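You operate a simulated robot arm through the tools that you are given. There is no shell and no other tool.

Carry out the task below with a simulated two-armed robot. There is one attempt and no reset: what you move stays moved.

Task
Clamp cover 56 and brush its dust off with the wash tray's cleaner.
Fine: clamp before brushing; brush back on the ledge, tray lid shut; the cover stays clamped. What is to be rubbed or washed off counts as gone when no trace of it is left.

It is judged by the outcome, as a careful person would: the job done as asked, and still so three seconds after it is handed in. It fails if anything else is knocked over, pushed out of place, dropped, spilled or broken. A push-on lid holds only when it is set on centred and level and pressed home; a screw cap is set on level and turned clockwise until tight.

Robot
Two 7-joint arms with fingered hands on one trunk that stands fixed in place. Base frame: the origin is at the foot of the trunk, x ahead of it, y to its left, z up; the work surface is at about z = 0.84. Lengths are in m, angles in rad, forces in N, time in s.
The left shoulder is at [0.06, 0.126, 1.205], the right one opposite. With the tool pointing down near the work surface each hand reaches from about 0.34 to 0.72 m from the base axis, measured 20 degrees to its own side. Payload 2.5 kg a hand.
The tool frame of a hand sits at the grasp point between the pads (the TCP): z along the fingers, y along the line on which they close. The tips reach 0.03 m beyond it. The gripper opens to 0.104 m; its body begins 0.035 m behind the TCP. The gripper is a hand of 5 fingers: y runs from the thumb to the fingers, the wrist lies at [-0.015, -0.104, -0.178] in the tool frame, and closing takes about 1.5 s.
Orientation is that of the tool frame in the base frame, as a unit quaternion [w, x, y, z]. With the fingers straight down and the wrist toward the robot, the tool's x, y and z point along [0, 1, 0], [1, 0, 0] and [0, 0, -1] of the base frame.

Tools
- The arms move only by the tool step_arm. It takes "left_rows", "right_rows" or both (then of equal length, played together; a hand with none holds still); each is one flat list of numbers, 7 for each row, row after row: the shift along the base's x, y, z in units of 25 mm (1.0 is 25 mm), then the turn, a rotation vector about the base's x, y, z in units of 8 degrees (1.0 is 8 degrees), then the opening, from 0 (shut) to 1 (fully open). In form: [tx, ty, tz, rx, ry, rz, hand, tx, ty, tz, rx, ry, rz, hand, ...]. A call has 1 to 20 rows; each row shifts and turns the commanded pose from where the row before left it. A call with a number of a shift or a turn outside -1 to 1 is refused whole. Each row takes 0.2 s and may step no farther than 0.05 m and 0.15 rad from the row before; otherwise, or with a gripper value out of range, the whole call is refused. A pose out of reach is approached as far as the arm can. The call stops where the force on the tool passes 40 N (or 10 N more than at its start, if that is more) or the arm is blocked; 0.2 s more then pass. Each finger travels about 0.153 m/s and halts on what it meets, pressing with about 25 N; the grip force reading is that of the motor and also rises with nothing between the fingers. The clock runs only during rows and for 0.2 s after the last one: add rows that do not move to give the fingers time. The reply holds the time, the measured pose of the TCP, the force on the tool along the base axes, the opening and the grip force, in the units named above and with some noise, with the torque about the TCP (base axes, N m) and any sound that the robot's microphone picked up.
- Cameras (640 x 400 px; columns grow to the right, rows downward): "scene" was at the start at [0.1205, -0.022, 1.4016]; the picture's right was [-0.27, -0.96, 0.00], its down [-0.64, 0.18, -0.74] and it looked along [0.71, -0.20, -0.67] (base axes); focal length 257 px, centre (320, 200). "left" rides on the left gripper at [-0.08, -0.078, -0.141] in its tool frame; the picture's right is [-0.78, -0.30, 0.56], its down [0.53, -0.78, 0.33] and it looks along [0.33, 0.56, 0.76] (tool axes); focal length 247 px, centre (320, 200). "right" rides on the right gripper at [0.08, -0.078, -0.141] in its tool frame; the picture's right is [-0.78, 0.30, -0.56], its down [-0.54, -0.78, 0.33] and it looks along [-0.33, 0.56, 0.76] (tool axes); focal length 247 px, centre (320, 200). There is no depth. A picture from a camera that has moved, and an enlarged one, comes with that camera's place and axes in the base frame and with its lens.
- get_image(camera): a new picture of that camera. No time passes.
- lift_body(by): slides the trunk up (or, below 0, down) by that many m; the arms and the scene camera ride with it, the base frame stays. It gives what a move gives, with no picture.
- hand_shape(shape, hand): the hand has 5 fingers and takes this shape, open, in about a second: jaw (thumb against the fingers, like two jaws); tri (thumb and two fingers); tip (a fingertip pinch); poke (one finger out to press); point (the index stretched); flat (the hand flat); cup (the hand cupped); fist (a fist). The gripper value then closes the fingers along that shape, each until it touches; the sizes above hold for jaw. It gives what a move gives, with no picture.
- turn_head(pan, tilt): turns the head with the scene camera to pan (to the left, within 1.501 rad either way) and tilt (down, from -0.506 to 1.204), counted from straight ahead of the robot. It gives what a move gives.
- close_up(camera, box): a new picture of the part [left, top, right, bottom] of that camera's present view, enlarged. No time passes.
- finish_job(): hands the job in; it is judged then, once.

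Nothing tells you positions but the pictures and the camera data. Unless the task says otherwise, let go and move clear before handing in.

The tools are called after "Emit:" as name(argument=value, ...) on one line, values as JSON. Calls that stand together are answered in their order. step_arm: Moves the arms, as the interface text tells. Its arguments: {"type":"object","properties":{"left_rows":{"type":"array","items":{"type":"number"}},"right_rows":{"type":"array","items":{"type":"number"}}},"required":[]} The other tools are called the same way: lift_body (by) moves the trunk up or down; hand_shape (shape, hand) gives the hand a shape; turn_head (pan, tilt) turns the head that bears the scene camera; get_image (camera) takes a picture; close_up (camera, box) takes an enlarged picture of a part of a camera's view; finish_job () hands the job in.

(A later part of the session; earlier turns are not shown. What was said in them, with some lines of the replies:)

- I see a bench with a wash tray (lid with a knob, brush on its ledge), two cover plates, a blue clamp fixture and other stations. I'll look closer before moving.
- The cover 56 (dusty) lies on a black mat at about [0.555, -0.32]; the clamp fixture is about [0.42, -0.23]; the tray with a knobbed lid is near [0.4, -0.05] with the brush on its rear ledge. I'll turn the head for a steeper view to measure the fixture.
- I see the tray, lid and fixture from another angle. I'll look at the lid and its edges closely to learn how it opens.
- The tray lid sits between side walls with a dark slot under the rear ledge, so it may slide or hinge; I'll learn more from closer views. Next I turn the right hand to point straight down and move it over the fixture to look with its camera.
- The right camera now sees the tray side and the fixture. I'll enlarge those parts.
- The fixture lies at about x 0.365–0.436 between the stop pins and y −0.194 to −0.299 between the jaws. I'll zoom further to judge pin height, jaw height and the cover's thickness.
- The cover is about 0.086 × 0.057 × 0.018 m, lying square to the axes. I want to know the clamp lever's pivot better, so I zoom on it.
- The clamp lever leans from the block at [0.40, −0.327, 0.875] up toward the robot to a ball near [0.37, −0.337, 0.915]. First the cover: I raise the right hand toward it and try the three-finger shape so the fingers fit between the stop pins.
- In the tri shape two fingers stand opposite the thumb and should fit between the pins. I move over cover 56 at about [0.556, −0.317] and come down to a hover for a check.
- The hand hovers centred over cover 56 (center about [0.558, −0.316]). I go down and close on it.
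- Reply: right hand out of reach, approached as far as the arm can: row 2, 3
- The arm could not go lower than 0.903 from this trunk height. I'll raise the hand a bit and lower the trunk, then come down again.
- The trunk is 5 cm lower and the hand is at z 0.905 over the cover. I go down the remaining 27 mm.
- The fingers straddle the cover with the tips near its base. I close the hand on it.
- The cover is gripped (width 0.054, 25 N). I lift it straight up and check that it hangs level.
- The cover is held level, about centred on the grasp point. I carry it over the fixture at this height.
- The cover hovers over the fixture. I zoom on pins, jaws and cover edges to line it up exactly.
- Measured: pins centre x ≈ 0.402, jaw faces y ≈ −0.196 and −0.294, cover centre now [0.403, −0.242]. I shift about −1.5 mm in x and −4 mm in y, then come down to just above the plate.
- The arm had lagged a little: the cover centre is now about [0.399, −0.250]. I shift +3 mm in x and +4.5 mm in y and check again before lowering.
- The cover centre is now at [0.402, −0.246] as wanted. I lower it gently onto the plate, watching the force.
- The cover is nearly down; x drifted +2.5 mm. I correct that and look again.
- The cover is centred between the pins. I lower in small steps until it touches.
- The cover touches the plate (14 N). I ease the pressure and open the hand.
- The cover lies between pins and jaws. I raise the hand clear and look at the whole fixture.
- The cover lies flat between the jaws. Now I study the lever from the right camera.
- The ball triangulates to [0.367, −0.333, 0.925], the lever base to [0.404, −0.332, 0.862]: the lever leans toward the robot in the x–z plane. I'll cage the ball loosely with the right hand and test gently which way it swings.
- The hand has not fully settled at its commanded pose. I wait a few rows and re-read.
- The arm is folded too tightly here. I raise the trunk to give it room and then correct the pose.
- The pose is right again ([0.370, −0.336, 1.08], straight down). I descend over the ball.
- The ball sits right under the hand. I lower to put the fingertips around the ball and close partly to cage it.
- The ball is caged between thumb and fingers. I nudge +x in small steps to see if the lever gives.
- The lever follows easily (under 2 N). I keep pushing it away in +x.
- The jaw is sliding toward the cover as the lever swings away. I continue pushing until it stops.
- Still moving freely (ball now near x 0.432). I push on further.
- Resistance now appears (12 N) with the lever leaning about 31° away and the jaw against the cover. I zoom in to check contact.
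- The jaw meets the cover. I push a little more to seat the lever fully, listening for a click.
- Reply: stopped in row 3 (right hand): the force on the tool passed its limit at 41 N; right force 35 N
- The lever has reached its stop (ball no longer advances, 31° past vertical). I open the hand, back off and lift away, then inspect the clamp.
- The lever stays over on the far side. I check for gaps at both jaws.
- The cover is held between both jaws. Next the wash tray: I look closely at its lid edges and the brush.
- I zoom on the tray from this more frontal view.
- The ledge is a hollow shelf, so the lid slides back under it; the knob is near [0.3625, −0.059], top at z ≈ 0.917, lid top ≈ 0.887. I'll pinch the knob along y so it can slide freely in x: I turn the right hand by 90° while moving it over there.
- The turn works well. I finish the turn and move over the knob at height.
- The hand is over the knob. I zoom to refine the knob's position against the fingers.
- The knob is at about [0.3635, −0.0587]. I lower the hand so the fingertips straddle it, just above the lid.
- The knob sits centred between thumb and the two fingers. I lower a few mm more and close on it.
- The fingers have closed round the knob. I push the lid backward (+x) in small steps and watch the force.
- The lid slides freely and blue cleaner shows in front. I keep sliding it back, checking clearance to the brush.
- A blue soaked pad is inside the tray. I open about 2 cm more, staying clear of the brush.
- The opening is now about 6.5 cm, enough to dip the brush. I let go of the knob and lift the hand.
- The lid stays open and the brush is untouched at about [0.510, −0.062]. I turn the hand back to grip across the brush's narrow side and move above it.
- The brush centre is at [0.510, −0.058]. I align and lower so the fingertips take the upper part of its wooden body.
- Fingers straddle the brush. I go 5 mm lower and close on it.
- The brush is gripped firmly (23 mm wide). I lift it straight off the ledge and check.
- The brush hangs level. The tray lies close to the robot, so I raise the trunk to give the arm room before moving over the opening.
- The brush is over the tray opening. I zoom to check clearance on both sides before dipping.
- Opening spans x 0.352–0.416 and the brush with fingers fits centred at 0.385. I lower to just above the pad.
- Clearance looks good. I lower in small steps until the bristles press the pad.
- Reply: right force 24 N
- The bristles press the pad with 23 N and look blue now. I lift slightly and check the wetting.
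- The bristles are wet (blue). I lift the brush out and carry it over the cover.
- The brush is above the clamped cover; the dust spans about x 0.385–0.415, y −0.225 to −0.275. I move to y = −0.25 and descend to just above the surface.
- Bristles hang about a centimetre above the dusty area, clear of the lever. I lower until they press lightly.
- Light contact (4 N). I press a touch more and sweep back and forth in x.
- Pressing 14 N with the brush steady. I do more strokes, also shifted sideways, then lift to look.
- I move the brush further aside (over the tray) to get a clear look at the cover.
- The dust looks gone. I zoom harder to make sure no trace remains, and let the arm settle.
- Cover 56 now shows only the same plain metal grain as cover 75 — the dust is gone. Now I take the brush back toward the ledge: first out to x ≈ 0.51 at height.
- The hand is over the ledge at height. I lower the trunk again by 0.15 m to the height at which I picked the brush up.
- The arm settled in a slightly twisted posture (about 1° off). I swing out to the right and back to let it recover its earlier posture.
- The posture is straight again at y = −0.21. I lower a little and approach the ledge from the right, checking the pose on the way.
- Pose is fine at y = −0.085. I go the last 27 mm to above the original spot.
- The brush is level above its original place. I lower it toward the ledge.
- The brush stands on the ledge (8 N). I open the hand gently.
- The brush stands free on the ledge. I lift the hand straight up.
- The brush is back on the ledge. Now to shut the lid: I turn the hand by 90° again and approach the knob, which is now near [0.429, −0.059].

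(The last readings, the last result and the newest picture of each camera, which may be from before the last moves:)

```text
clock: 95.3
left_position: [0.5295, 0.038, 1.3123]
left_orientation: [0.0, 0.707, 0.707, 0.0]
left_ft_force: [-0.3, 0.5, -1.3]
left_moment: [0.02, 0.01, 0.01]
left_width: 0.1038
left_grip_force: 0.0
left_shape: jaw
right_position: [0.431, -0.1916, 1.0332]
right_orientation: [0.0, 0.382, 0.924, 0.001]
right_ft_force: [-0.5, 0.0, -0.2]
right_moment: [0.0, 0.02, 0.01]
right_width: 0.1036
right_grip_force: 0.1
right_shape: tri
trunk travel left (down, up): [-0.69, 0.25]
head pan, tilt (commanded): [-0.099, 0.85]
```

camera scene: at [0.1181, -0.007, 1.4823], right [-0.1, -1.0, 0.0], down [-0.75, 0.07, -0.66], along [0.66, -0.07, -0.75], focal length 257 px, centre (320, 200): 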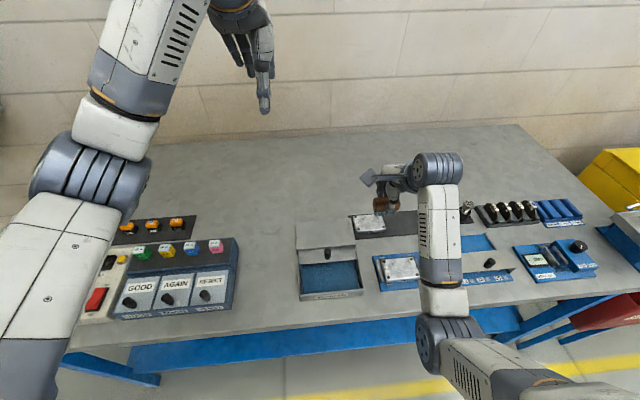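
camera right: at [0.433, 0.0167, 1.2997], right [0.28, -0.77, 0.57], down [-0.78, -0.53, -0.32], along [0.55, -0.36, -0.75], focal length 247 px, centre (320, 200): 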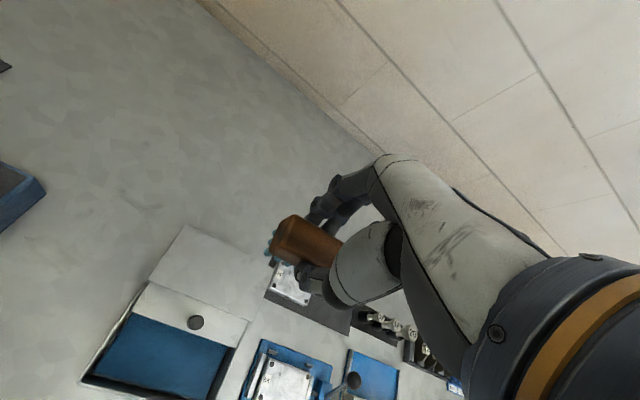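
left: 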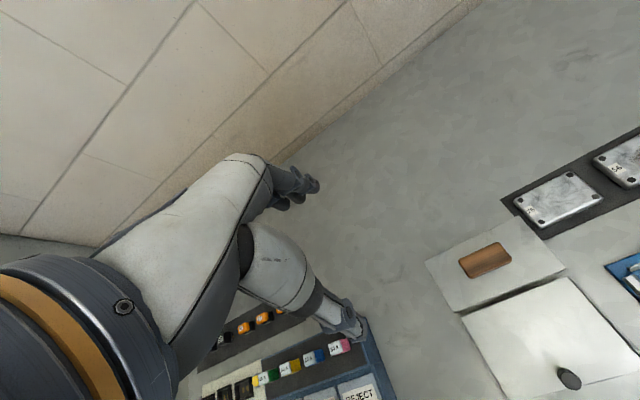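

Emit:
step_arm(right_rows=[-0.04, 0.88, 0, 0, 0, 0.94, 1, -0.04, 0.88, 0, 0, 0, 0.94, 1, -0.04, 0.88, 0, 0, 0, 0.94, 1, -0.04, 0.88, 0, 0, 0, 0.94, 1, -0.04, 0.88, 0, 0, 0, 0.94, 1, -0.04, 0.88, 0, 0, 0, 0.94, 1, 0, 0, 0, 0, 0, 0, 1, 0, 0, 0, 0, 0, 0, 1])

Emit:
close_up(camera="right", box=[180, 170, 400, 370])

Emit:
close_up(camera="scene", box=[280, 190, 400, 310])

```text
clock: 97.1
left_position: [0.5312, 0.0373, 1.3118]
left_orientation: [0.0, 0.707, 0.707, 0.0]
left_ft_force: [-1.4, -0.4, 0.2]
left_moment: [-0.01, -0.04, -0.01]
left_width: 0.1036
left_grip_force: 0.0
left_shape: jaw
right_position: [0.4213, -0.0581, 1.0324]
right_orientation: [0.0, -0.002, 1.0, 0.0]
right_ft_force: [-0.2, -1.0, -0.4]
right_moment: [-0.01, 0.03, 0.01]
right_width: 0.1039
right_grip_force: 0.1
right_shape: tri
trunk travel left (down, up): [-0.69, 0.25]
head pan, tilt (commanded): [-0.099, 0.85]
```

```text
2.00 times, centred on (290, 270) of right
camera zoom: at [0.341, -0.136, 1.1743], right [0.77, 0.3, 0.56], down [0.54, -0.77, -0.33], along [0.33, 0.56, -0.76], focal length 494 px, centre (380, 60)
```

zoom: 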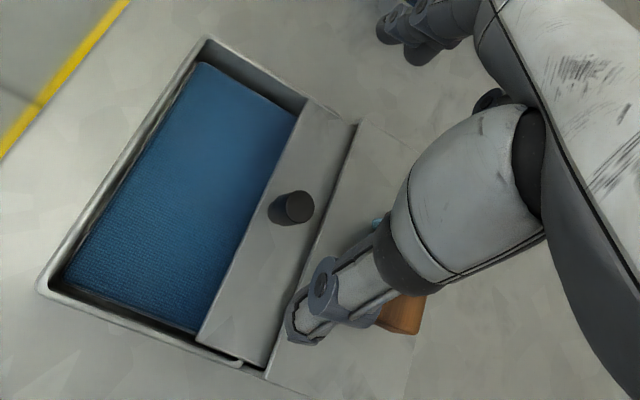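

```text
3.33 times, centred on (340, 250) of scene
camera zoom: at [0.118, -0.0068, 1.4823], right [-0.1, -1.0, 0.0], down [-0.75, 0.07, -0.66], along [0.66, -0.07, -0.75], focal length 856 px, centre (253, 33)
```

zoom: 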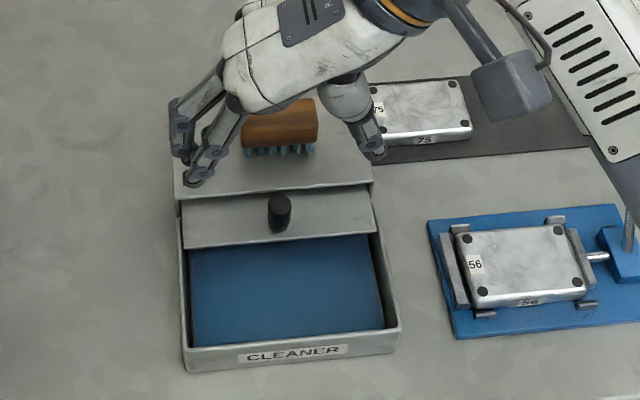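

The knob now measures about x ≈ 0.436 and the brush stands close behind. I check the hand's clearance to the brush with the left camera.

Emit:
get_image(camera="left")

Emit:
close_up(camera="left", box=[380, 180, 620, 400])

```text
taken
camera left: at [0.4523, -0.0414, 1.4516], right [-0.3, -0.78, -0.56], down [-0.78, 0.53, -0.33], along [0.56, 0.33, -0.76], focal length 247 px, centre (320, 200)
```

left: 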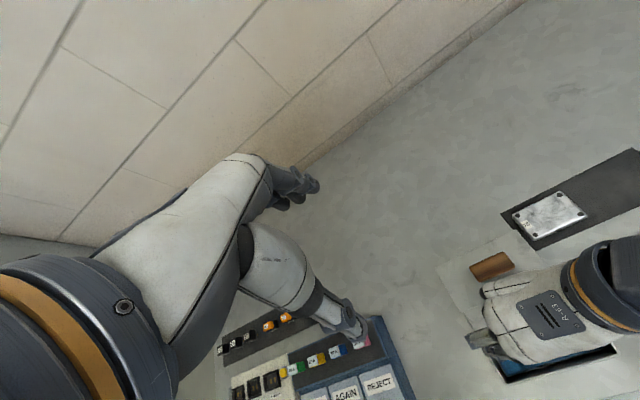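

```text
1.82 times, centred on (500, 290) of left
camera zoom: at [0.4523, -0.0414, 1.4516], right [-0.3, -0.78, -0.56], down [-0.78, 0.53, -0.33], along [0.56, 0.33, -0.76], focal length 449 px, centre (-7, 36)
```

zoom: 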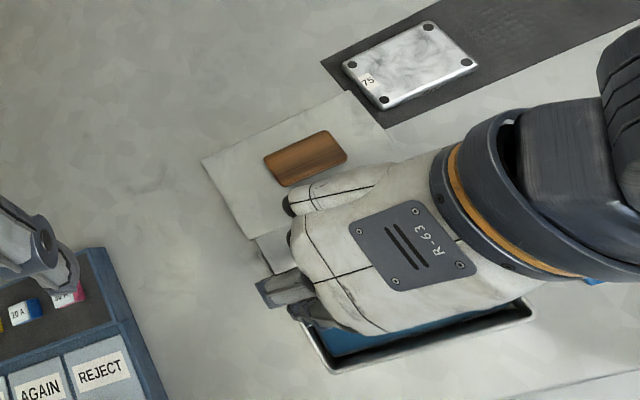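

Seen from above, the hand stays about 1 cm in front of the brush. I shift 13 mm in x and go down over the knob, stopping above for a check.

Emit:
step_arm(right_rows=[0.5, 0, 0, 0, 0, 0, 1, 0, 0, -1, 0, 0, 0, 1, 0, 0, -1, 0, 0, 0, 1, 0, 0, -0.8, 0, 0, 0, 1, 0, 0, 0, 0, 0, 0, 1, 0, 0, 0, 0, 0, 0, 1])

Emit:
close_up(camera="right", box=[180, 170, 400, 370])

Emit:
close_up(camera="scene", box=[290, 210, 380, 290])

Emit:
close_up(camera="left", box=[440, 220, 580, 360])

```text
clock: 98.5
left_position: [0.5308, 0.0381, 1.3103]
left_orientation: [0.001, 0.708, 0.707, 0.0]
left_ft_force: [-0.3, -0.5, -0.2]
left_moment: [0.02, 0.0, -0.01]
left_width: 0.1036
left_grip_force: 0.1
left_shape: jaw
right_position: [0.4342, -0.0606, 0.9602]
right_orientation: [0.0, -0.001, 1.0, 0.0]
right_ft_force: [0.5, 0.4, 0.2]
right_moment: [-0.02, -0.03, 0.03]
right_width: 0.1036
right_grip_force: 0.1
right_shape: tri
trunk travel left (down, up): [-0.69, 0.25]
head pan, tilt (commanded): [-0.099, 0.85]
```

```text
2.00 times, centred on (290, 270) of right
camera zoom: at [0.3534, -0.139, 1.1023], right [0.78, 0.3, 0.56], down [0.54, -0.78, -0.33], along [0.33, 0.56, -0.76], focal length 494 px, centre (380, 60)
```

zoom: 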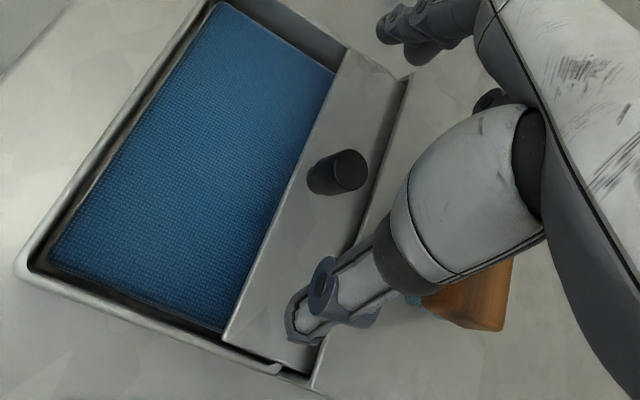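

```text
5.00 times, centred on (335, 250) of scene
camera zoom: at [0.118, -0.0069, 1.4823], right [-0.1, -1.0, 0.0], down [-0.75, 0.07, -0.66], along [0.66, -0.07, -0.75], focal length 1284 px, centre (245, -50)
```

zoom: 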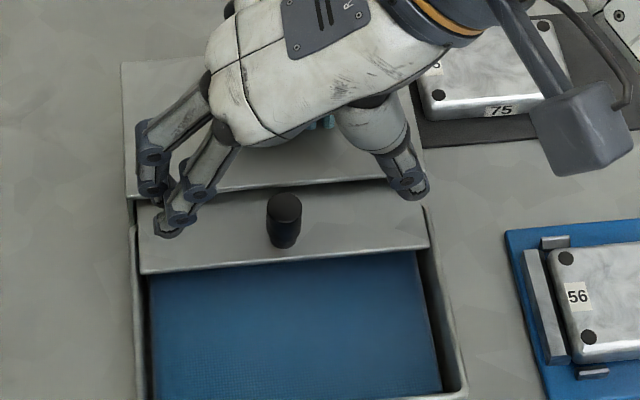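

```text
2.86 times, centred on (510, 290) of left
camera zoom: at [0.4522, -0.0415, 1.4517], right [-0.3, -0.78, -0.56], down [-0.78, 0.53, -0.33], along [0.56, 0.33, -0.76], focal length 706 px, centre (-223, -57)
```

zoom: 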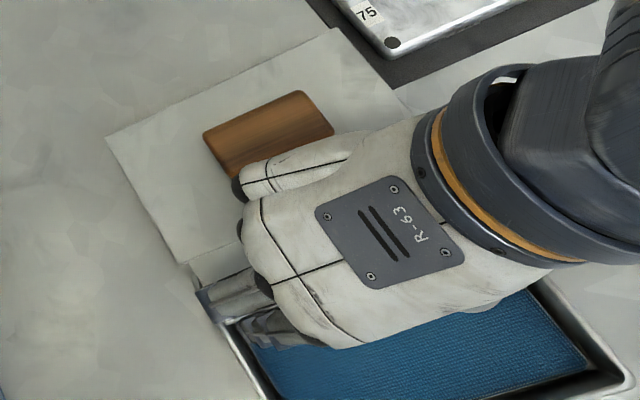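

Curled fingers stay about 2 cm above the grasp point, so the brush top is clear. I shift 4 mm further so thumb and finger oppose the knob and lower in two careful steps.

Emit:
step_arm(right_rows=[0.16, 0, 0, 0, 0, 0, 1, 0, 0, -0.6, 0, 0, 0, 1, 0, 0, 0, 0, 0, 0, 1])

Emit:
close_up(camera="scene", box=[290, 210, 380, 290])

Emit:
close_up(camera="left", box=[440, 220, 580, 360])

```text
clock: 99.3
left_position: [0.5301, 0.038, 1.3119]
left_orientation: [0.0, 0.707, 0.707, -0.001]
left_ft_force: [-0.5, 0.3, 0.3]
left_moment: [-0.01, 0.01, -0.02]
left_width: 0.104
left_grip_force: 0.1
left_shape: jaw
right_position: [0.4383, -0.0618, 0.9461]
right_orientation: [0.0, -0.001, 1.0, 0.001]
right_ft_force: [0.3, -0.5, 0.0]
right_moment: [-0.01, 0.01, -0.04]
right_width: 0.1036
right_grip_force: 0.0
right_shape: tri
trunk travel left (down, up): [-0.69, 0.25]
head pan, tilt (commanded): [-0.099, 0.85]
```

```text
5.00 times, centred on (335, 250) of scene
camera zoom: at [0.118, -0.0068, 1.4823], right [-0.1, -1.0, 0.0], down [-0.75, 0.07, -0.66], along [0.66, -0.07, -0.75], focal length 1284 px, centre (245, -50)
```

zoom: 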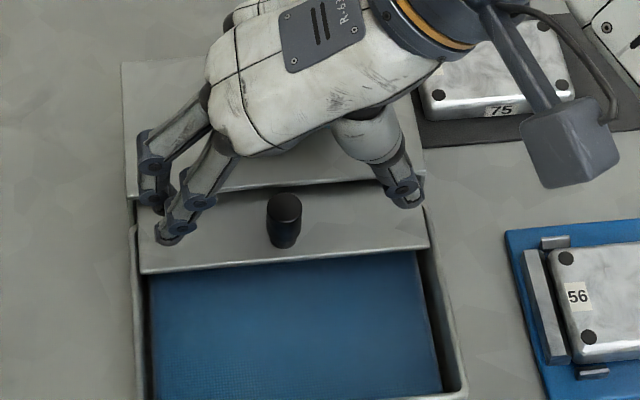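

```text
2.86 times, centred on (510, 290) of left
camera zoom: at [0.4522, -0.0415, 1.4517], right [-0.3, -0.78, -0.56], down [-0.78, 0.53, -0.33], along [0.56, 0.33, -0.76], focal length 706 px, centre (-223, -57)
```

zoom: 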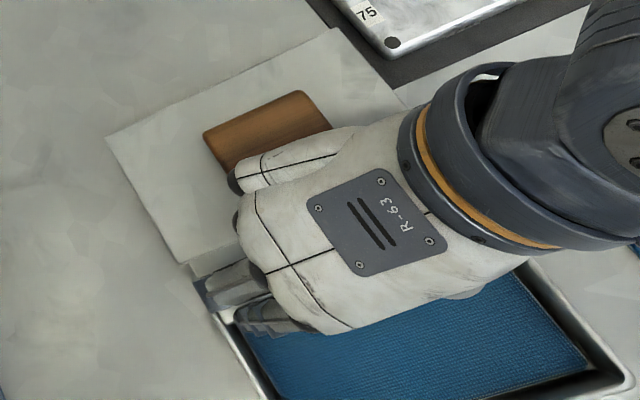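

The brush has not moved. I lower 13 mm more to bring the fingertips around the knob.

Emit:
step_arm(right_rows=[0, 0.05, -0.3, 0, 0, 0, 1, 0, 0, -0.25, 0, 0, 0, 1, 0, 0, 0, 0, 0, 0, 1])

Emit:
close_up(camera="scene", box=[290, 210, 380, 290])

Emit:
close_up(camera="left", box=[440, 220, 580, 360])

Emit:
close_up(camera="right", box=[180, 150, 400, 370])

```text
clock: 100.1
left_position: [0.5291, 0.0371, 1.3107]
left_orientation: [0.0, 0.707, 0.707, 0.001]
left_ft_force: [-0.5, 0.2, 0.1]
left_moment: [0.01, -0.02, 0.02]
left_width: 0.1037
left_grip_force: 0.1
left_shape: jaw
right_position: [0.4388, -0.0589, 0.933]
right_orientation: [-0.001, -0.001, 1.0, 0.0]
right_ft_force: [0.2, -0.6, 0.4]
right_moment: [0.01, 0.0, -0.02]
right_width: 0.1037
right_grip_force: 0.1
right_shape: tri
trunk travel left (down, up): [-0.69, 0.25]
head pan, tilt (commanded): [-0.099, 0.85]
```

```text
5.00 times, centred on (335, 250) of scene
camera zoom: at [0.118, -0.0068, 1.4823], right [-0.1, -1.0, 0.0], down [-0.75, 0.07, -0.66], along [0.66, -0.07, -0.75], focal length 1284 px, centre (245, -50)
```

zoom: 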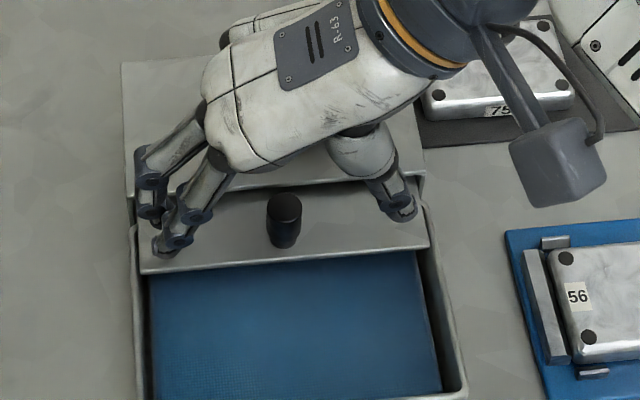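

```text
2.86 times, centred on (510, 290) of left
camera zoom: at [0.4522, -0.0415, 1.4517], right [-0.3, -0.78, -0.56], down [-0.78, 0.53, -0.33], along [0.56, 0.33, -0.76], focal length 706 px, centre (-223, -57)
```

zoom: 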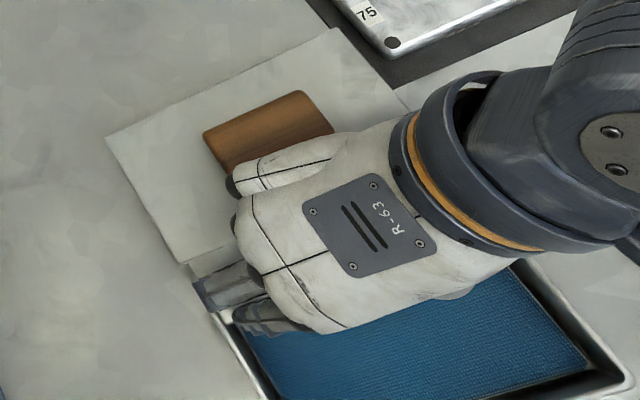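

```text
1.82 times, centred on (290, 260) of right
camera zoom: at [0.3578, -0.1369, 1.0743], right [0.78, 0.3, 0.56], down [0.54, -0.77, -0.33], along [0.33, 0.56, -0.76], focal length 449 px, centre (374, 91)
```

zoom: 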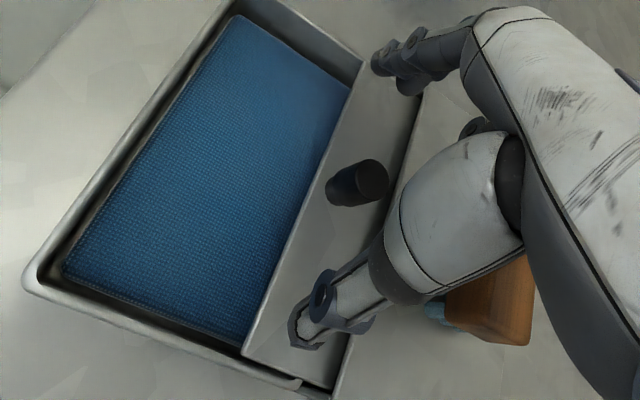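

Good alignment, brush unmoved. I lower 3 mm more and close on the knob.

Emit:
step_arm(right_rows=[0, 0, -0.14, 0, 0, 0, 1, 0, 0, 0, 0, 0, 0, 0.7, 0, 0, 0, 0, 0, 0, 0.45, 0, 0, 0, 0, 0, 0, 0.25, 0, 0, 0, 0, 0, 0, 0.1, 0, 0, 0, 0, 0, 0, 0, 0, 0, 0, 0, 0, 0, 0, 0, 0, 0, 0, 0, 0, 0])

Emit:
close_up(camera="scene", box=[290, 210, 380, 290])

Emit:
close_up(camera="right", box=[180, 150, 400, 370])

```text
clock: 101.9
left_position: [0.5316, 0.0378, 1.3111]
left_orientation: [0.0, 0.707, 0.707, 0.0]
left_ft_force: [-0.7, 0.7, -0.4]
left_moment: [-0.02, -0.03, -0.01]
left_width: 0.1037
left_grip_force: 0.1
left_shape: jaw
right_position: [0.4387, -0.0607, 0.9297]
right_orientation: [0.0, -0.002, 1.0, 0.001]
right_ft_force: [-0.7, -2.2, -2.2]
right_moment: [-0.03, 0.02, 0.0]
right_width: 0.0079
right_grip_force: 25.3
right_shape: tri
trunk travel left (down, up): [-0.69, 0.25]
head pan, tilt (commanded): [-0.099, 0.85]
```

```text
5.00 times, centred on (335, 250) of scene
camera zoom: at [0.1181, -0.007, 1.4822], right [-0.1, -1.0, 0.0], down [-0.75, 0.07, -0.66], along [0.66, -0.07, -0.75], focal length 1284 px, centre (245, -50)
```

zoom: 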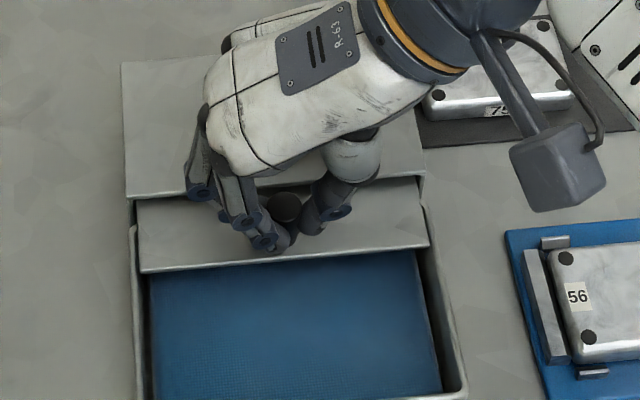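

```text
1.82 times, centred on (290, 260) of right
camera zoom: at [0.3581, -0.1378, 1.0704], right [0.78, 0.3, 0.56], down [0.54, -0.78, -0.33], along [0.33, 0.56, -0.76], focal length 449 px, centre (374, 91)
```

zoom: 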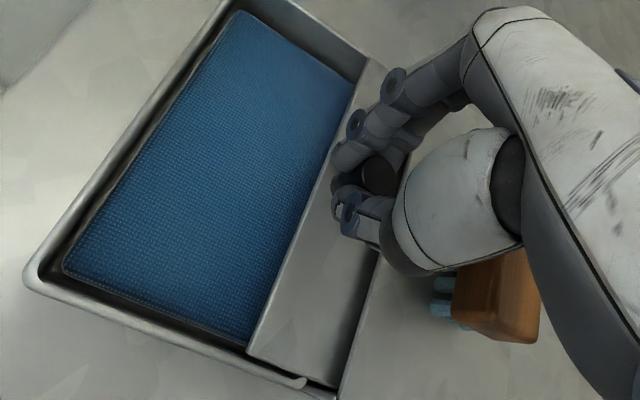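

The knob is held as before. I pull the lid forward in small steps.

Emit:
step_arm(right_rows=[-0.3, 0, 0, 0, 0, 0, 0, -0.3, 0, 0, 0, 0, 0, 0, -0.3, 0, 0, 0, 0, 0, 0, 0, 0, 0, 0, 0, 0, 0])

Emit:
close_up(camera="scene", box=[290, 210, 380, 290])

```text
clock: 102.9
left_position: [0.53, 0.0384, 1.3096]
left_orientation: [0.0, 0.707, 0.707, 0.0]
left_ft_force: [-0.4, 0.0, -1.0]
left_moment: [-0.01, 0.02, 0.02]
left_width: 0.1037
left_grip_force: 0.0
left_shape: jaw
right_position: [0.4172, -0.0595, 0.9282]
right_orientation: [0.0, -0.002, 1.0, 0.002]
right_ft_force: [0.1, -1.1, -4.9]
right_moment: [0.03, 0.02, -0.01]
right_width: 0.0078
right_grip_force: 25.0
right_shape: tri
trunk travel left (down, up): [-0.69, 0.25]
head pan, tilt (commanded): [-0.099, 0.85]
```

```text
5.00 times, centred on (335, 250) of scene
camera zoom: at [0.1184, -0.0071, 1.4822], right [-0.1, -1.0, 0.0], down [-0.75, 0.07, -0.66], along [0.66, -0.07, -0.75], focal length 1284 px, centre (245, -50)
```

zoom: 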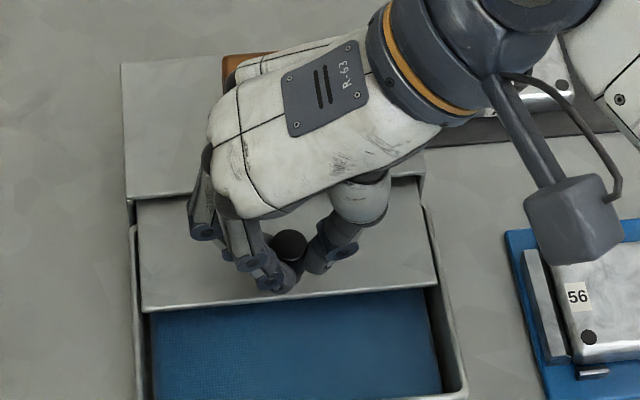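

The lid follows. I pull on toward the closed position.

Emit:
step_arm(right_rows=[-0.35, 0, 0, 0, 0, 0, 0, -0.35, 0, 0, 0, 0, 0, 0, -0.35, 0, 0, 0, 0, 0, 0, -0.35, 0, 0, 0, 0, 0, 0, -0.35, 0, 0, 0, 0, 0, 0, 0, 0, 0, 0, 0, 0, 0])

Emit:
close_up(camera="scene", box=[290, 210, 380, 310])

```text
clock: 104.3
left_position: [0.5312, 0.0379, 1.3099]
left_orientation: [0.0, 0.707, 0.708, 0.0]
left_ft_force: [-0.8, 0.2, 0.0]
left_moment: [-0.01, -0.01, 0.02]
left_width: 0.1035
left_grip_force: 0.1
left_shape: jaw
right_position: [0.374, -0.0595, 0.9289]
right_orientation: [0.0, -0.001, 1.0, 0.0]
right_ft_force: [0.7, 0.3, -7.6]
right_moment: [0.0, 0.0, -0.02]
right_width: 0.0079
right_grip_force: 24.5
right_shape: tri
trunk travel left (down, up): [-0.69, 0.25]
head pan, tilt (commanded): [-0.099, 0.85]
```

```text
4.00 times, centred on (335, 260) of scene
camera zoom: at [0.1185, -0.0071, 1.4822], right [-0.1, -1.0, 0.0], down [-0.75, 0.07, -0.66], along [0.66, -0.07, -0.75], focal length 1027 px, centre (260, -40)
```

zoom: 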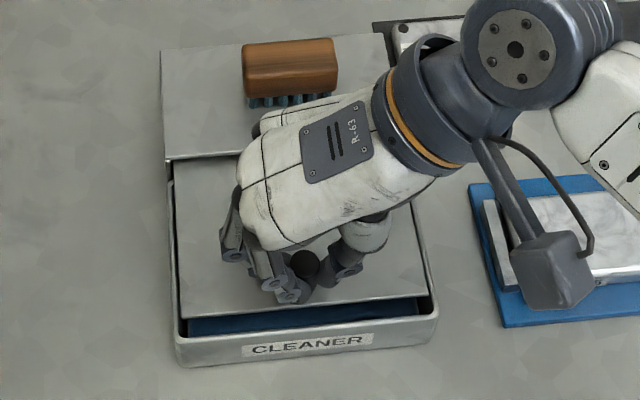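

About 13 mm remain. I pull slowly to the stop, easing the hand down slightly.

Emit:
step_arm(right_rows=[-0.2, 0, -0.04, 0, 0, 0, 0, -0.2, 0, 0, 0, 0, 0, 0, -0.15, 0, 0, 0, 0, 0, 0, 0, 0, 0, 0, 0, 0, 0])

Emit:
close_up(camera="scene", box=[290, 210, 380, 310])

```text
clock: 105.3
left_position: [0.53, 0.0368, 1.3095]
left_orientation: [0.0, 0.707, 0.707, 0.001]
left_ft_force: [0.1, -0.3, 0.3]
left_moment: [-0.03, -0.03, -0.03]
left_width: 0.1035
left_grip_force: 0.0
left_shape: jaw
right_position: [0.3597, -0.0578, 0.9292]
right_orientation: [0.001, 0.0, 1.0, 0.0]
right_ft_force: [0.2, -8.3, 4.5]
right_moment: [-0.22, -0.04, -0.05]
right_width: 0.008
right_grip_force: 24.7
right_shape: tri
trunk travel left (down, up): [-0.69, 0.25]
head pan, tilt (commanded): [-0.099, 0.85]
```

```text
4.00 times, centred on (335, 260) of scene
camera zoom: at [0.1178, -0.0079, 1.4824], right [-0.1, -1.0, 0.0], down [-0.75, 0.08, -0.66], along [0.66, -0.06, -0.75], focal length 1027 px, centre (260, -40)
```

zoom: 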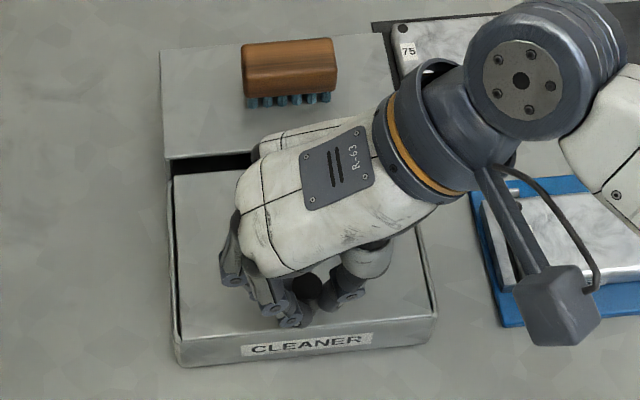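

The lid looks shut. I give one more small pull to confirm it is at its stop.

Emit:
step_arm(right_rows=[-0.1, 0, 0, 0, 0, 0, 0, -0.08, 0, 0, 0, 0, 0, 0, 0, 0, 0, 0, 0, 0, 0])

Emit:
close_up(camera="scene", box=[290, 240, 370, 310])

Emit:
close_up(camera="right", box=[180, 150, 400, 370])

```text
clock: 106.1
left_position: [0.53, 0.0371, 1.3104]
left_orientation: [-0.002, 0.707, 0.707, 0.0]
left_ft_force: [0.5, -0.5, 1.0]
left_moment: [-0.04, 0.01, -0.02]
left_width: 0.1037
left_grip_force: 0.1
left_shape: jaw
right_position: [0.357, -0.0593, 0.9295]
right_orientation: [0.002, 0.0, 1.0, 0.001]
right_ft_force: [10.5, -8.6, 4.3]
right_moment: [-0.18, -0.25, -0.08]
right_width: 0.0081
right_grip_force: 24.8
right_shape: tri
trunk travel left (down, up): [-0.69, 0.25]
head pan, tilt (commanded): [-0.099, 0.85]
```

```text
5.71 times, centred on (330, 275) of scene
camera zoom: at [0.119, -0.0078, 1.4822], right [-0.1, -1.0, 0.0], down [-0.75, 0.08, -0.66], along [0.66, -0.06, -0.75], focal length 1468 px, centre (263, -229)
```

zoom: 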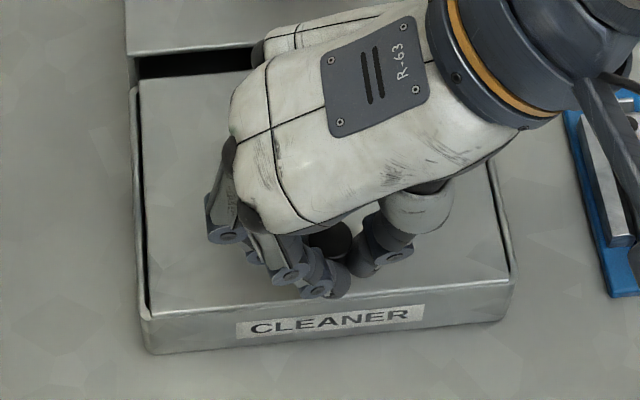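

```text
1.82 times, centred on (290, 260) of right
camera zoom: at [0.2752, -0.1368, 1.0694], right [0.77, 0.3, 0.56], down [0.54, -0.78, -0.33], along [0.34, 0.56, -0.76], focal length 449 px, centre (374, 91)
```

zoom: 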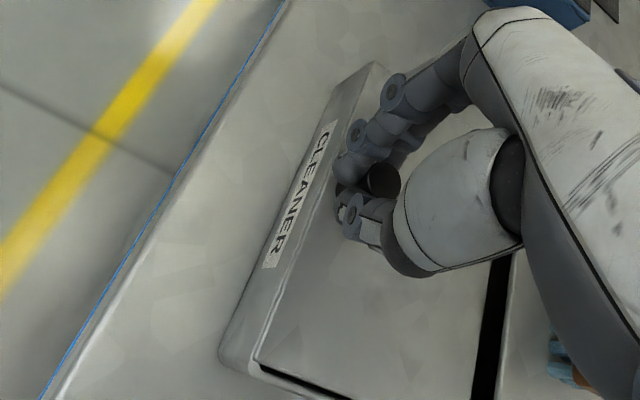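

The lid is at its stop (10 N resistance). I relax, open the hand and lift straight up.

Emit:
step_arm(right_rows=[0.06, 0.05, 0, 0, 0, 0, 0, 0, 0, 0, 0, 0, 0, 0.3, 0, 0, 0, 0, 0, 0, 0.6, 0, 0, 0, 0, 0, 0, 0.9, 0, 0, 0, 0, 0, 0, 0.9, 0, 0, 0.5, 0, 0, 0, 0.9, 0, 0, 1, 0, 0, 0, 0.9, 0, 0, 1, 0, 0, 0, 0.9, 0, 0, 1, 0, 0, 0, 0.9, 0, 0, 0, 0, 0, 0, 0.9])

Emit:
close_up(camera="scene", box=[280, 200, 400, 310])

Emit:
close_up(camera="right", box=[160, 150, 400, 370])

```text
clock: 108.3
left_position: [0.5302, 0.0374, 1.3105]
left_orientation: [0.0, 0.707, 0.707, -0.001]
left_ft_force: [0.0, -0.7, -0.4]
left_moment: [0.0, -0.01, -0.01]
left_width: 0.1037
left_grip_force: 0.1
left_shape: jaw
right_position: [0.3597, -0.0594, 1.019]
right_orientation: [0.0, -0.001, 1.0, 0.0]
right_ft_force: [1.0, 1.6, 0.4]
right_moment: [0.03, -0.01, -0.02]
right_width: 0.0935
right_grip_force: 0.1
right_shape: tri
trunk travel left (down, up): [-0.69, 0.25]
head pan, tilt (commanded): [-0.099, 0.85]
```

```text
3.64 times, centred on (340, 255) of scene
camera zoom: at [0.118, -0.0069, 1.4823], right [-0.1, -1.0, 0.0], down [-0.75, 0.07, -0.66], along [0.66, -0.07, -0.75], focal length 934 px, centre (247, 0)
```

zoom: 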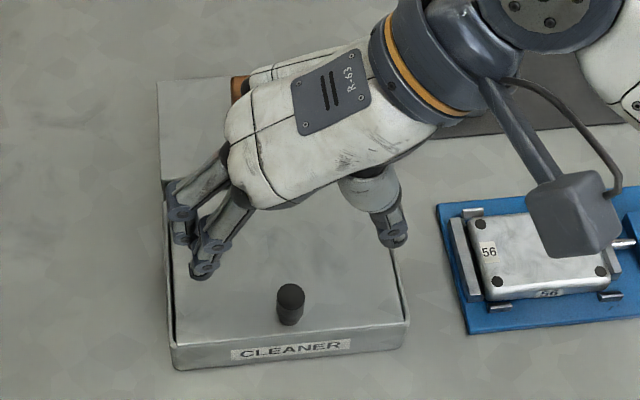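

```text
1.82 times, centred on (280, 260) of right
camera zoom: at [0.2784, -0.1376, 1.1597], right [0.78, 0.3, 0.56], down [0.54, -0.78, -0.33], along [0.33, 0.56, -0.76], focal length 449 px, centre (393, 91)
```

zoom: 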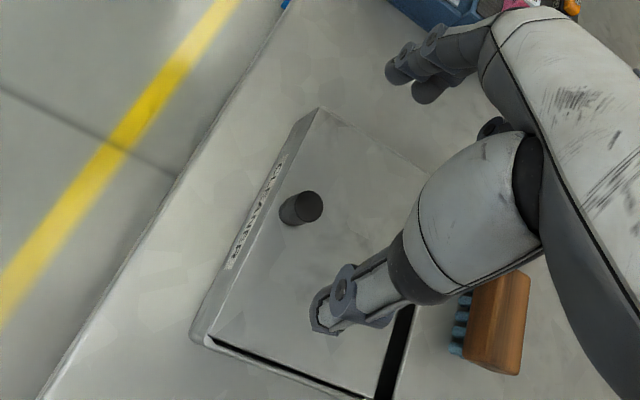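

The lid is shut and the brush stands on its ledge. I move the right hand up and away, then check everything once more.

Emit:
step_arm(right_rows=[0, 0, 1, 0, 0, 0, 0.9, 0, -0.5, 1, 0, 0, 0, 0.9, 0.3, -1, 0.5, 0, 0, -0.9, 0.9, 0.3, -1, 0.5, 0, 0, -0.9, 0.9, 0.3, -1, 0, 0, 0, -0.9, 0.9, 0.3, -1, 0, 0, 0, -0.9, 0.9, 0, -1, 0, 0, 0, -0.9, 0.9, 0, -1, 0, 0, 0, -0.9, 0.9, 0, -1, 0, 0, 0, -0.9, 0.9, 0, -1, 0, 0, 0, 0, 0.9, 0, -1, 0, 0, 0, 0, 0.9, 0, -1, 0, 0, 0, 0, 0.9, 0, -1, 0, 0, 0, 0, 0.9, 0, 0, 0, 0, 0, 0, 0.9])

Emit:
turn_head(pan=-0.3, tilt=0.85)

Emit:
get_image(camera="scene")

```text
clock: 111.3
left_position: [0.5301, 0.038, 1.3108]
left_orientation: [0.0, 0.707, 0.707, 0.0]
left_ft_force: [0.9, 0.8, 0.2]
left_moment: [0.01, -0.03, 0.02]
left_width: 0.1038
left_grip_force: 0.1
left_shape: jaw
right_position: [0.3858, -0.3452, 1.0912]
right_orientation: [0.001, 0.424, 0.906, 0.001]
right_ft_force: [0.0, 0.1, 0.4]
right_moment: [0.0, -0.01, 0.03]
right_width: 0.0933
right_grip_force: 0.0
right_shape: tri
trunk travel left (down, up): [-0.69, 0.25]
head pan, tilt (commanded): [-0.099, 0.85]
```

```text
clock: 112.0
left_position: [0.5298, 0.0371, 1.3104]
left_orientation: [0.0, 0.708, 0.707, 0.0]
left_ft_force: [-0.4, 0.2, 0.4]
left_moment: [-0.03, -0.01, -0.05]
left_width: 0.1034
left_grip_force: 0.0
left_shape: jaw
right_position: [0.3861, -0.3451, 1.0909]
right_orientation: [0.0, 0.425, 0.905, 0.001]
right_ft_force: [0.1, 0.6, 0.0]
right_moment: [-0.01, 0.0, -0.02]
right_width: 0.0936
right_grip_force: 0.0
right_shape: tri
trunk travel left (down, up): [-0.69, 0.25]
head pan, tilt (commanded): [-0.3, 0.85]
```

```text
taken
camera scene: at [0.1149, -0.0221, 1.4823], right [-0.3, -0.96, 0.0], down [-0.72, 0.22, -0.66], along [0.63, -0.19, -0.75], focal length 257 px, centre (320, 200)
```

scene: 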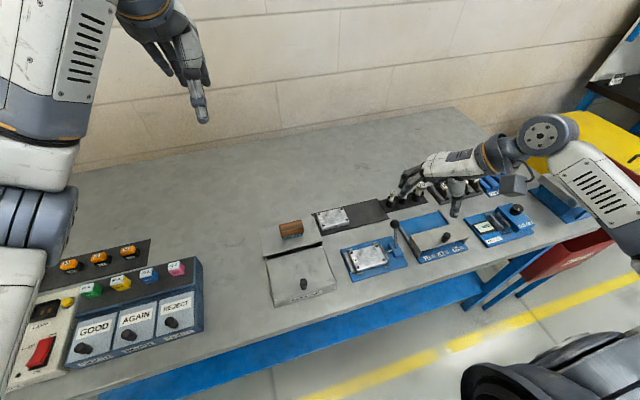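

Emit:
close_up(camera="scene", box=[255, 195, 415, 310])

Emit:
close_up(camera="scene", box=[338, 235, 412, 285])

Emit:
close_up(camera="scene", box=[255, 205, 345, 310])

Emit:
close_up(camera="scene", box=[370, 150, 560, 270])

```text
3.48 times, centred on (335, 252) of scene
camera zoom: at [0.1149, -0.0221, 1.4823], right [-0.3, -0.96, 0.0], down [-0.72, 0.22, -0.66], along [0.63, -0.19, -0.75], focal length 893 px, centre (268, 17)
```

zoom: 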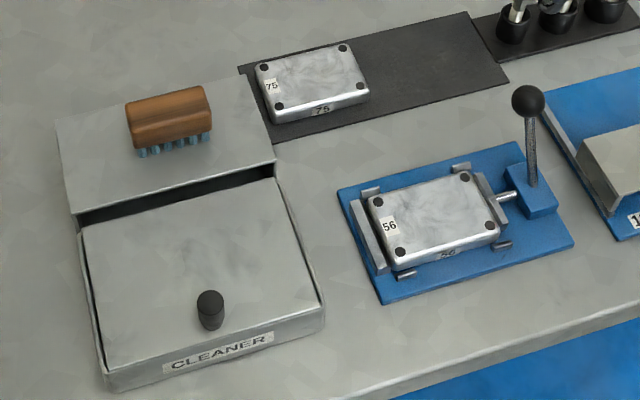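

```text
8.00 times, centred on (375, 260) of scene
camera zoom: at [0.1149, -0.0221, 1.4823], right [-0.3, -0.96, 0.0], down [-0.72, 0.22, -0.66], along [0.63, -0.19, -0.75], focal length 2055 px, centre (-120, -280)
```

zoom: 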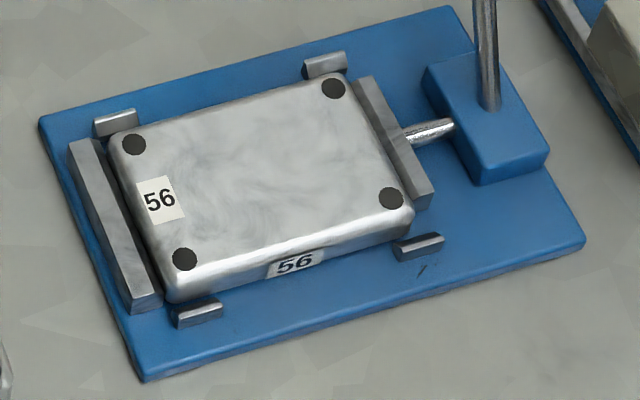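

```text
3.81 times, centred on (300, 258) of scene
camera zoom: at [0.1149, -0.0221, 1.4823], right [-0.3, -0.96, 0.0], down [-0.72, 0.22, -0.66], along [0.63, -0.19, -0.75], focal length 978 px, centre (396, -19)
```

zoom: 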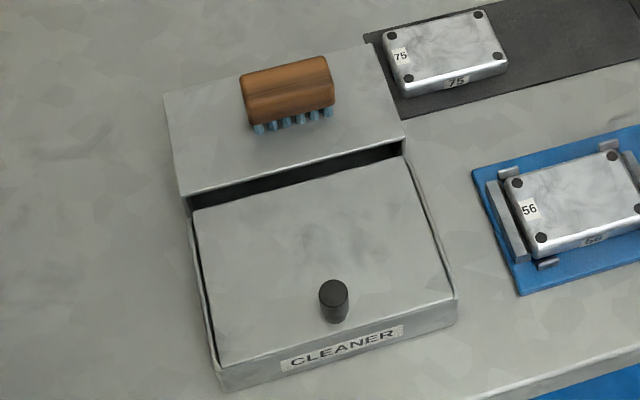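

```text
3.33 times, centred on (465, 210) of scene
camera zoom: at [0.1149, -0.0221, 1.4823], right [-0.3, -0.96, 0.0], down [-0.72, 0.22, -0.66], along [0.63, -0.19, -0.75], focal length 856 px, centre (-163, 167)
```

zoom: 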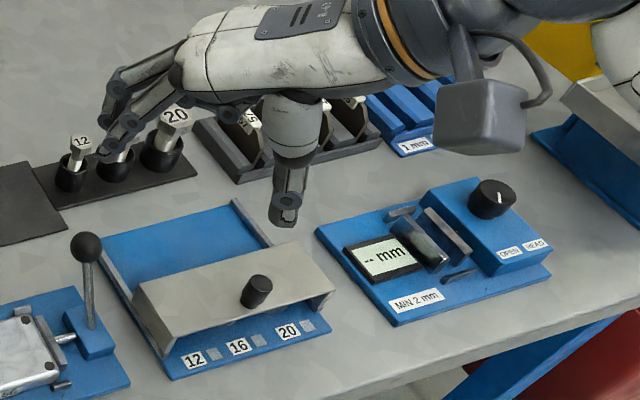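

Everything looks in place. To be sure the clamp really grips, I look at the jaw gaps closely with the right camera.

Emit:
get_image(camera="right")

Emit:
close_up(camera="scene", box=[372, 240, 402, 265])

Emit:
close_up(camera="scene", box=[342, 248, 372, 276])

```text
taken
camera right: at [0.2744, -0.3333, 1.233], right [0.72, -0.41, 0.56], down [-0.25, -0.91, -0.33], along [0.64, 0.1, -0.76], focal length 247 px, centre (320, 200)
```

right: 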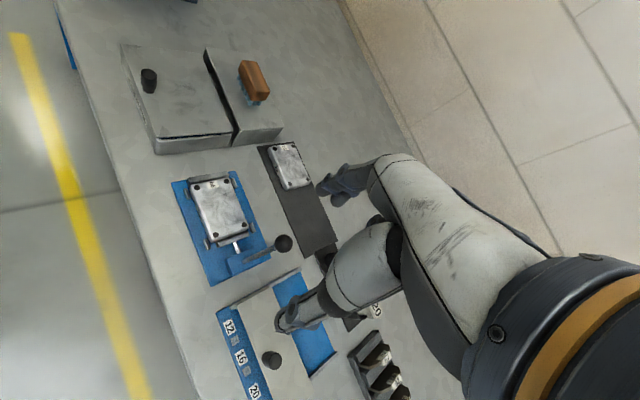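

```text
16.00 times, centred on (387, 252) of scene
camera zoom: at [0.1149, -0.0221, 1.4823], right [-0.3, -0.96, 0.0], down [-0.72, 0.22, -0.66], along [0.63, -0.19, -0.75], focal length 4109 px, centre (-752, -640)
```

zoom: 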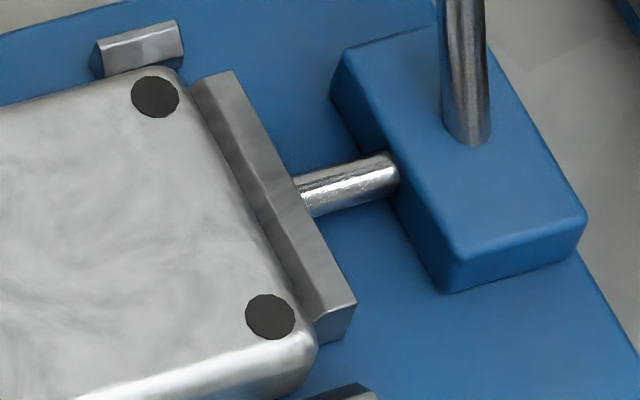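

```text
14.29 times, centred on (357, 262) of scene
camera zoom: at [0.1149, -0.0221, 1.4823], right [-0.3, -0.96, 0.0], down [-0.72, 0.22, -0.66], along [0.63, -0.19, -0.75], focal length 3669 px, centre (-209, -686)
```

zoom: 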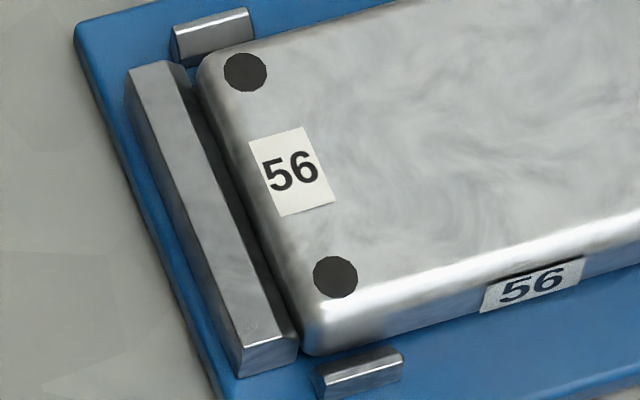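

Both jaws touch the cover, the lever is at its far stop, the surface is free of dust, the brush stands on the ledge and the tray lid is shut; both hands are clear. I hand the job in.

Emit:
finish_job()

```text
The job is handed in.
```

I clamped cover 56 in the blue fixture, then brushed its dust off with the brush wetted in the wash tray's cleaner, and handed the job in. No result has come back yet.

- **Clamp:** the cover sits between both jaws and the lever is at its far stop. The cover did not shift while I brushed it.
- **Dust:** close-ups of the cover after brushing show only the same plain metal grain as cover 75, with no trace of dust.
- **Brush:** it stands upright on the tray's ledge, within about 5 mm of where it was. Its bristles are still wet and blue.
- **Tray lid:** it is pulled shut to its stop.

Nothing else appears to have been moved or knocked over, and both hands are clear of the bench.
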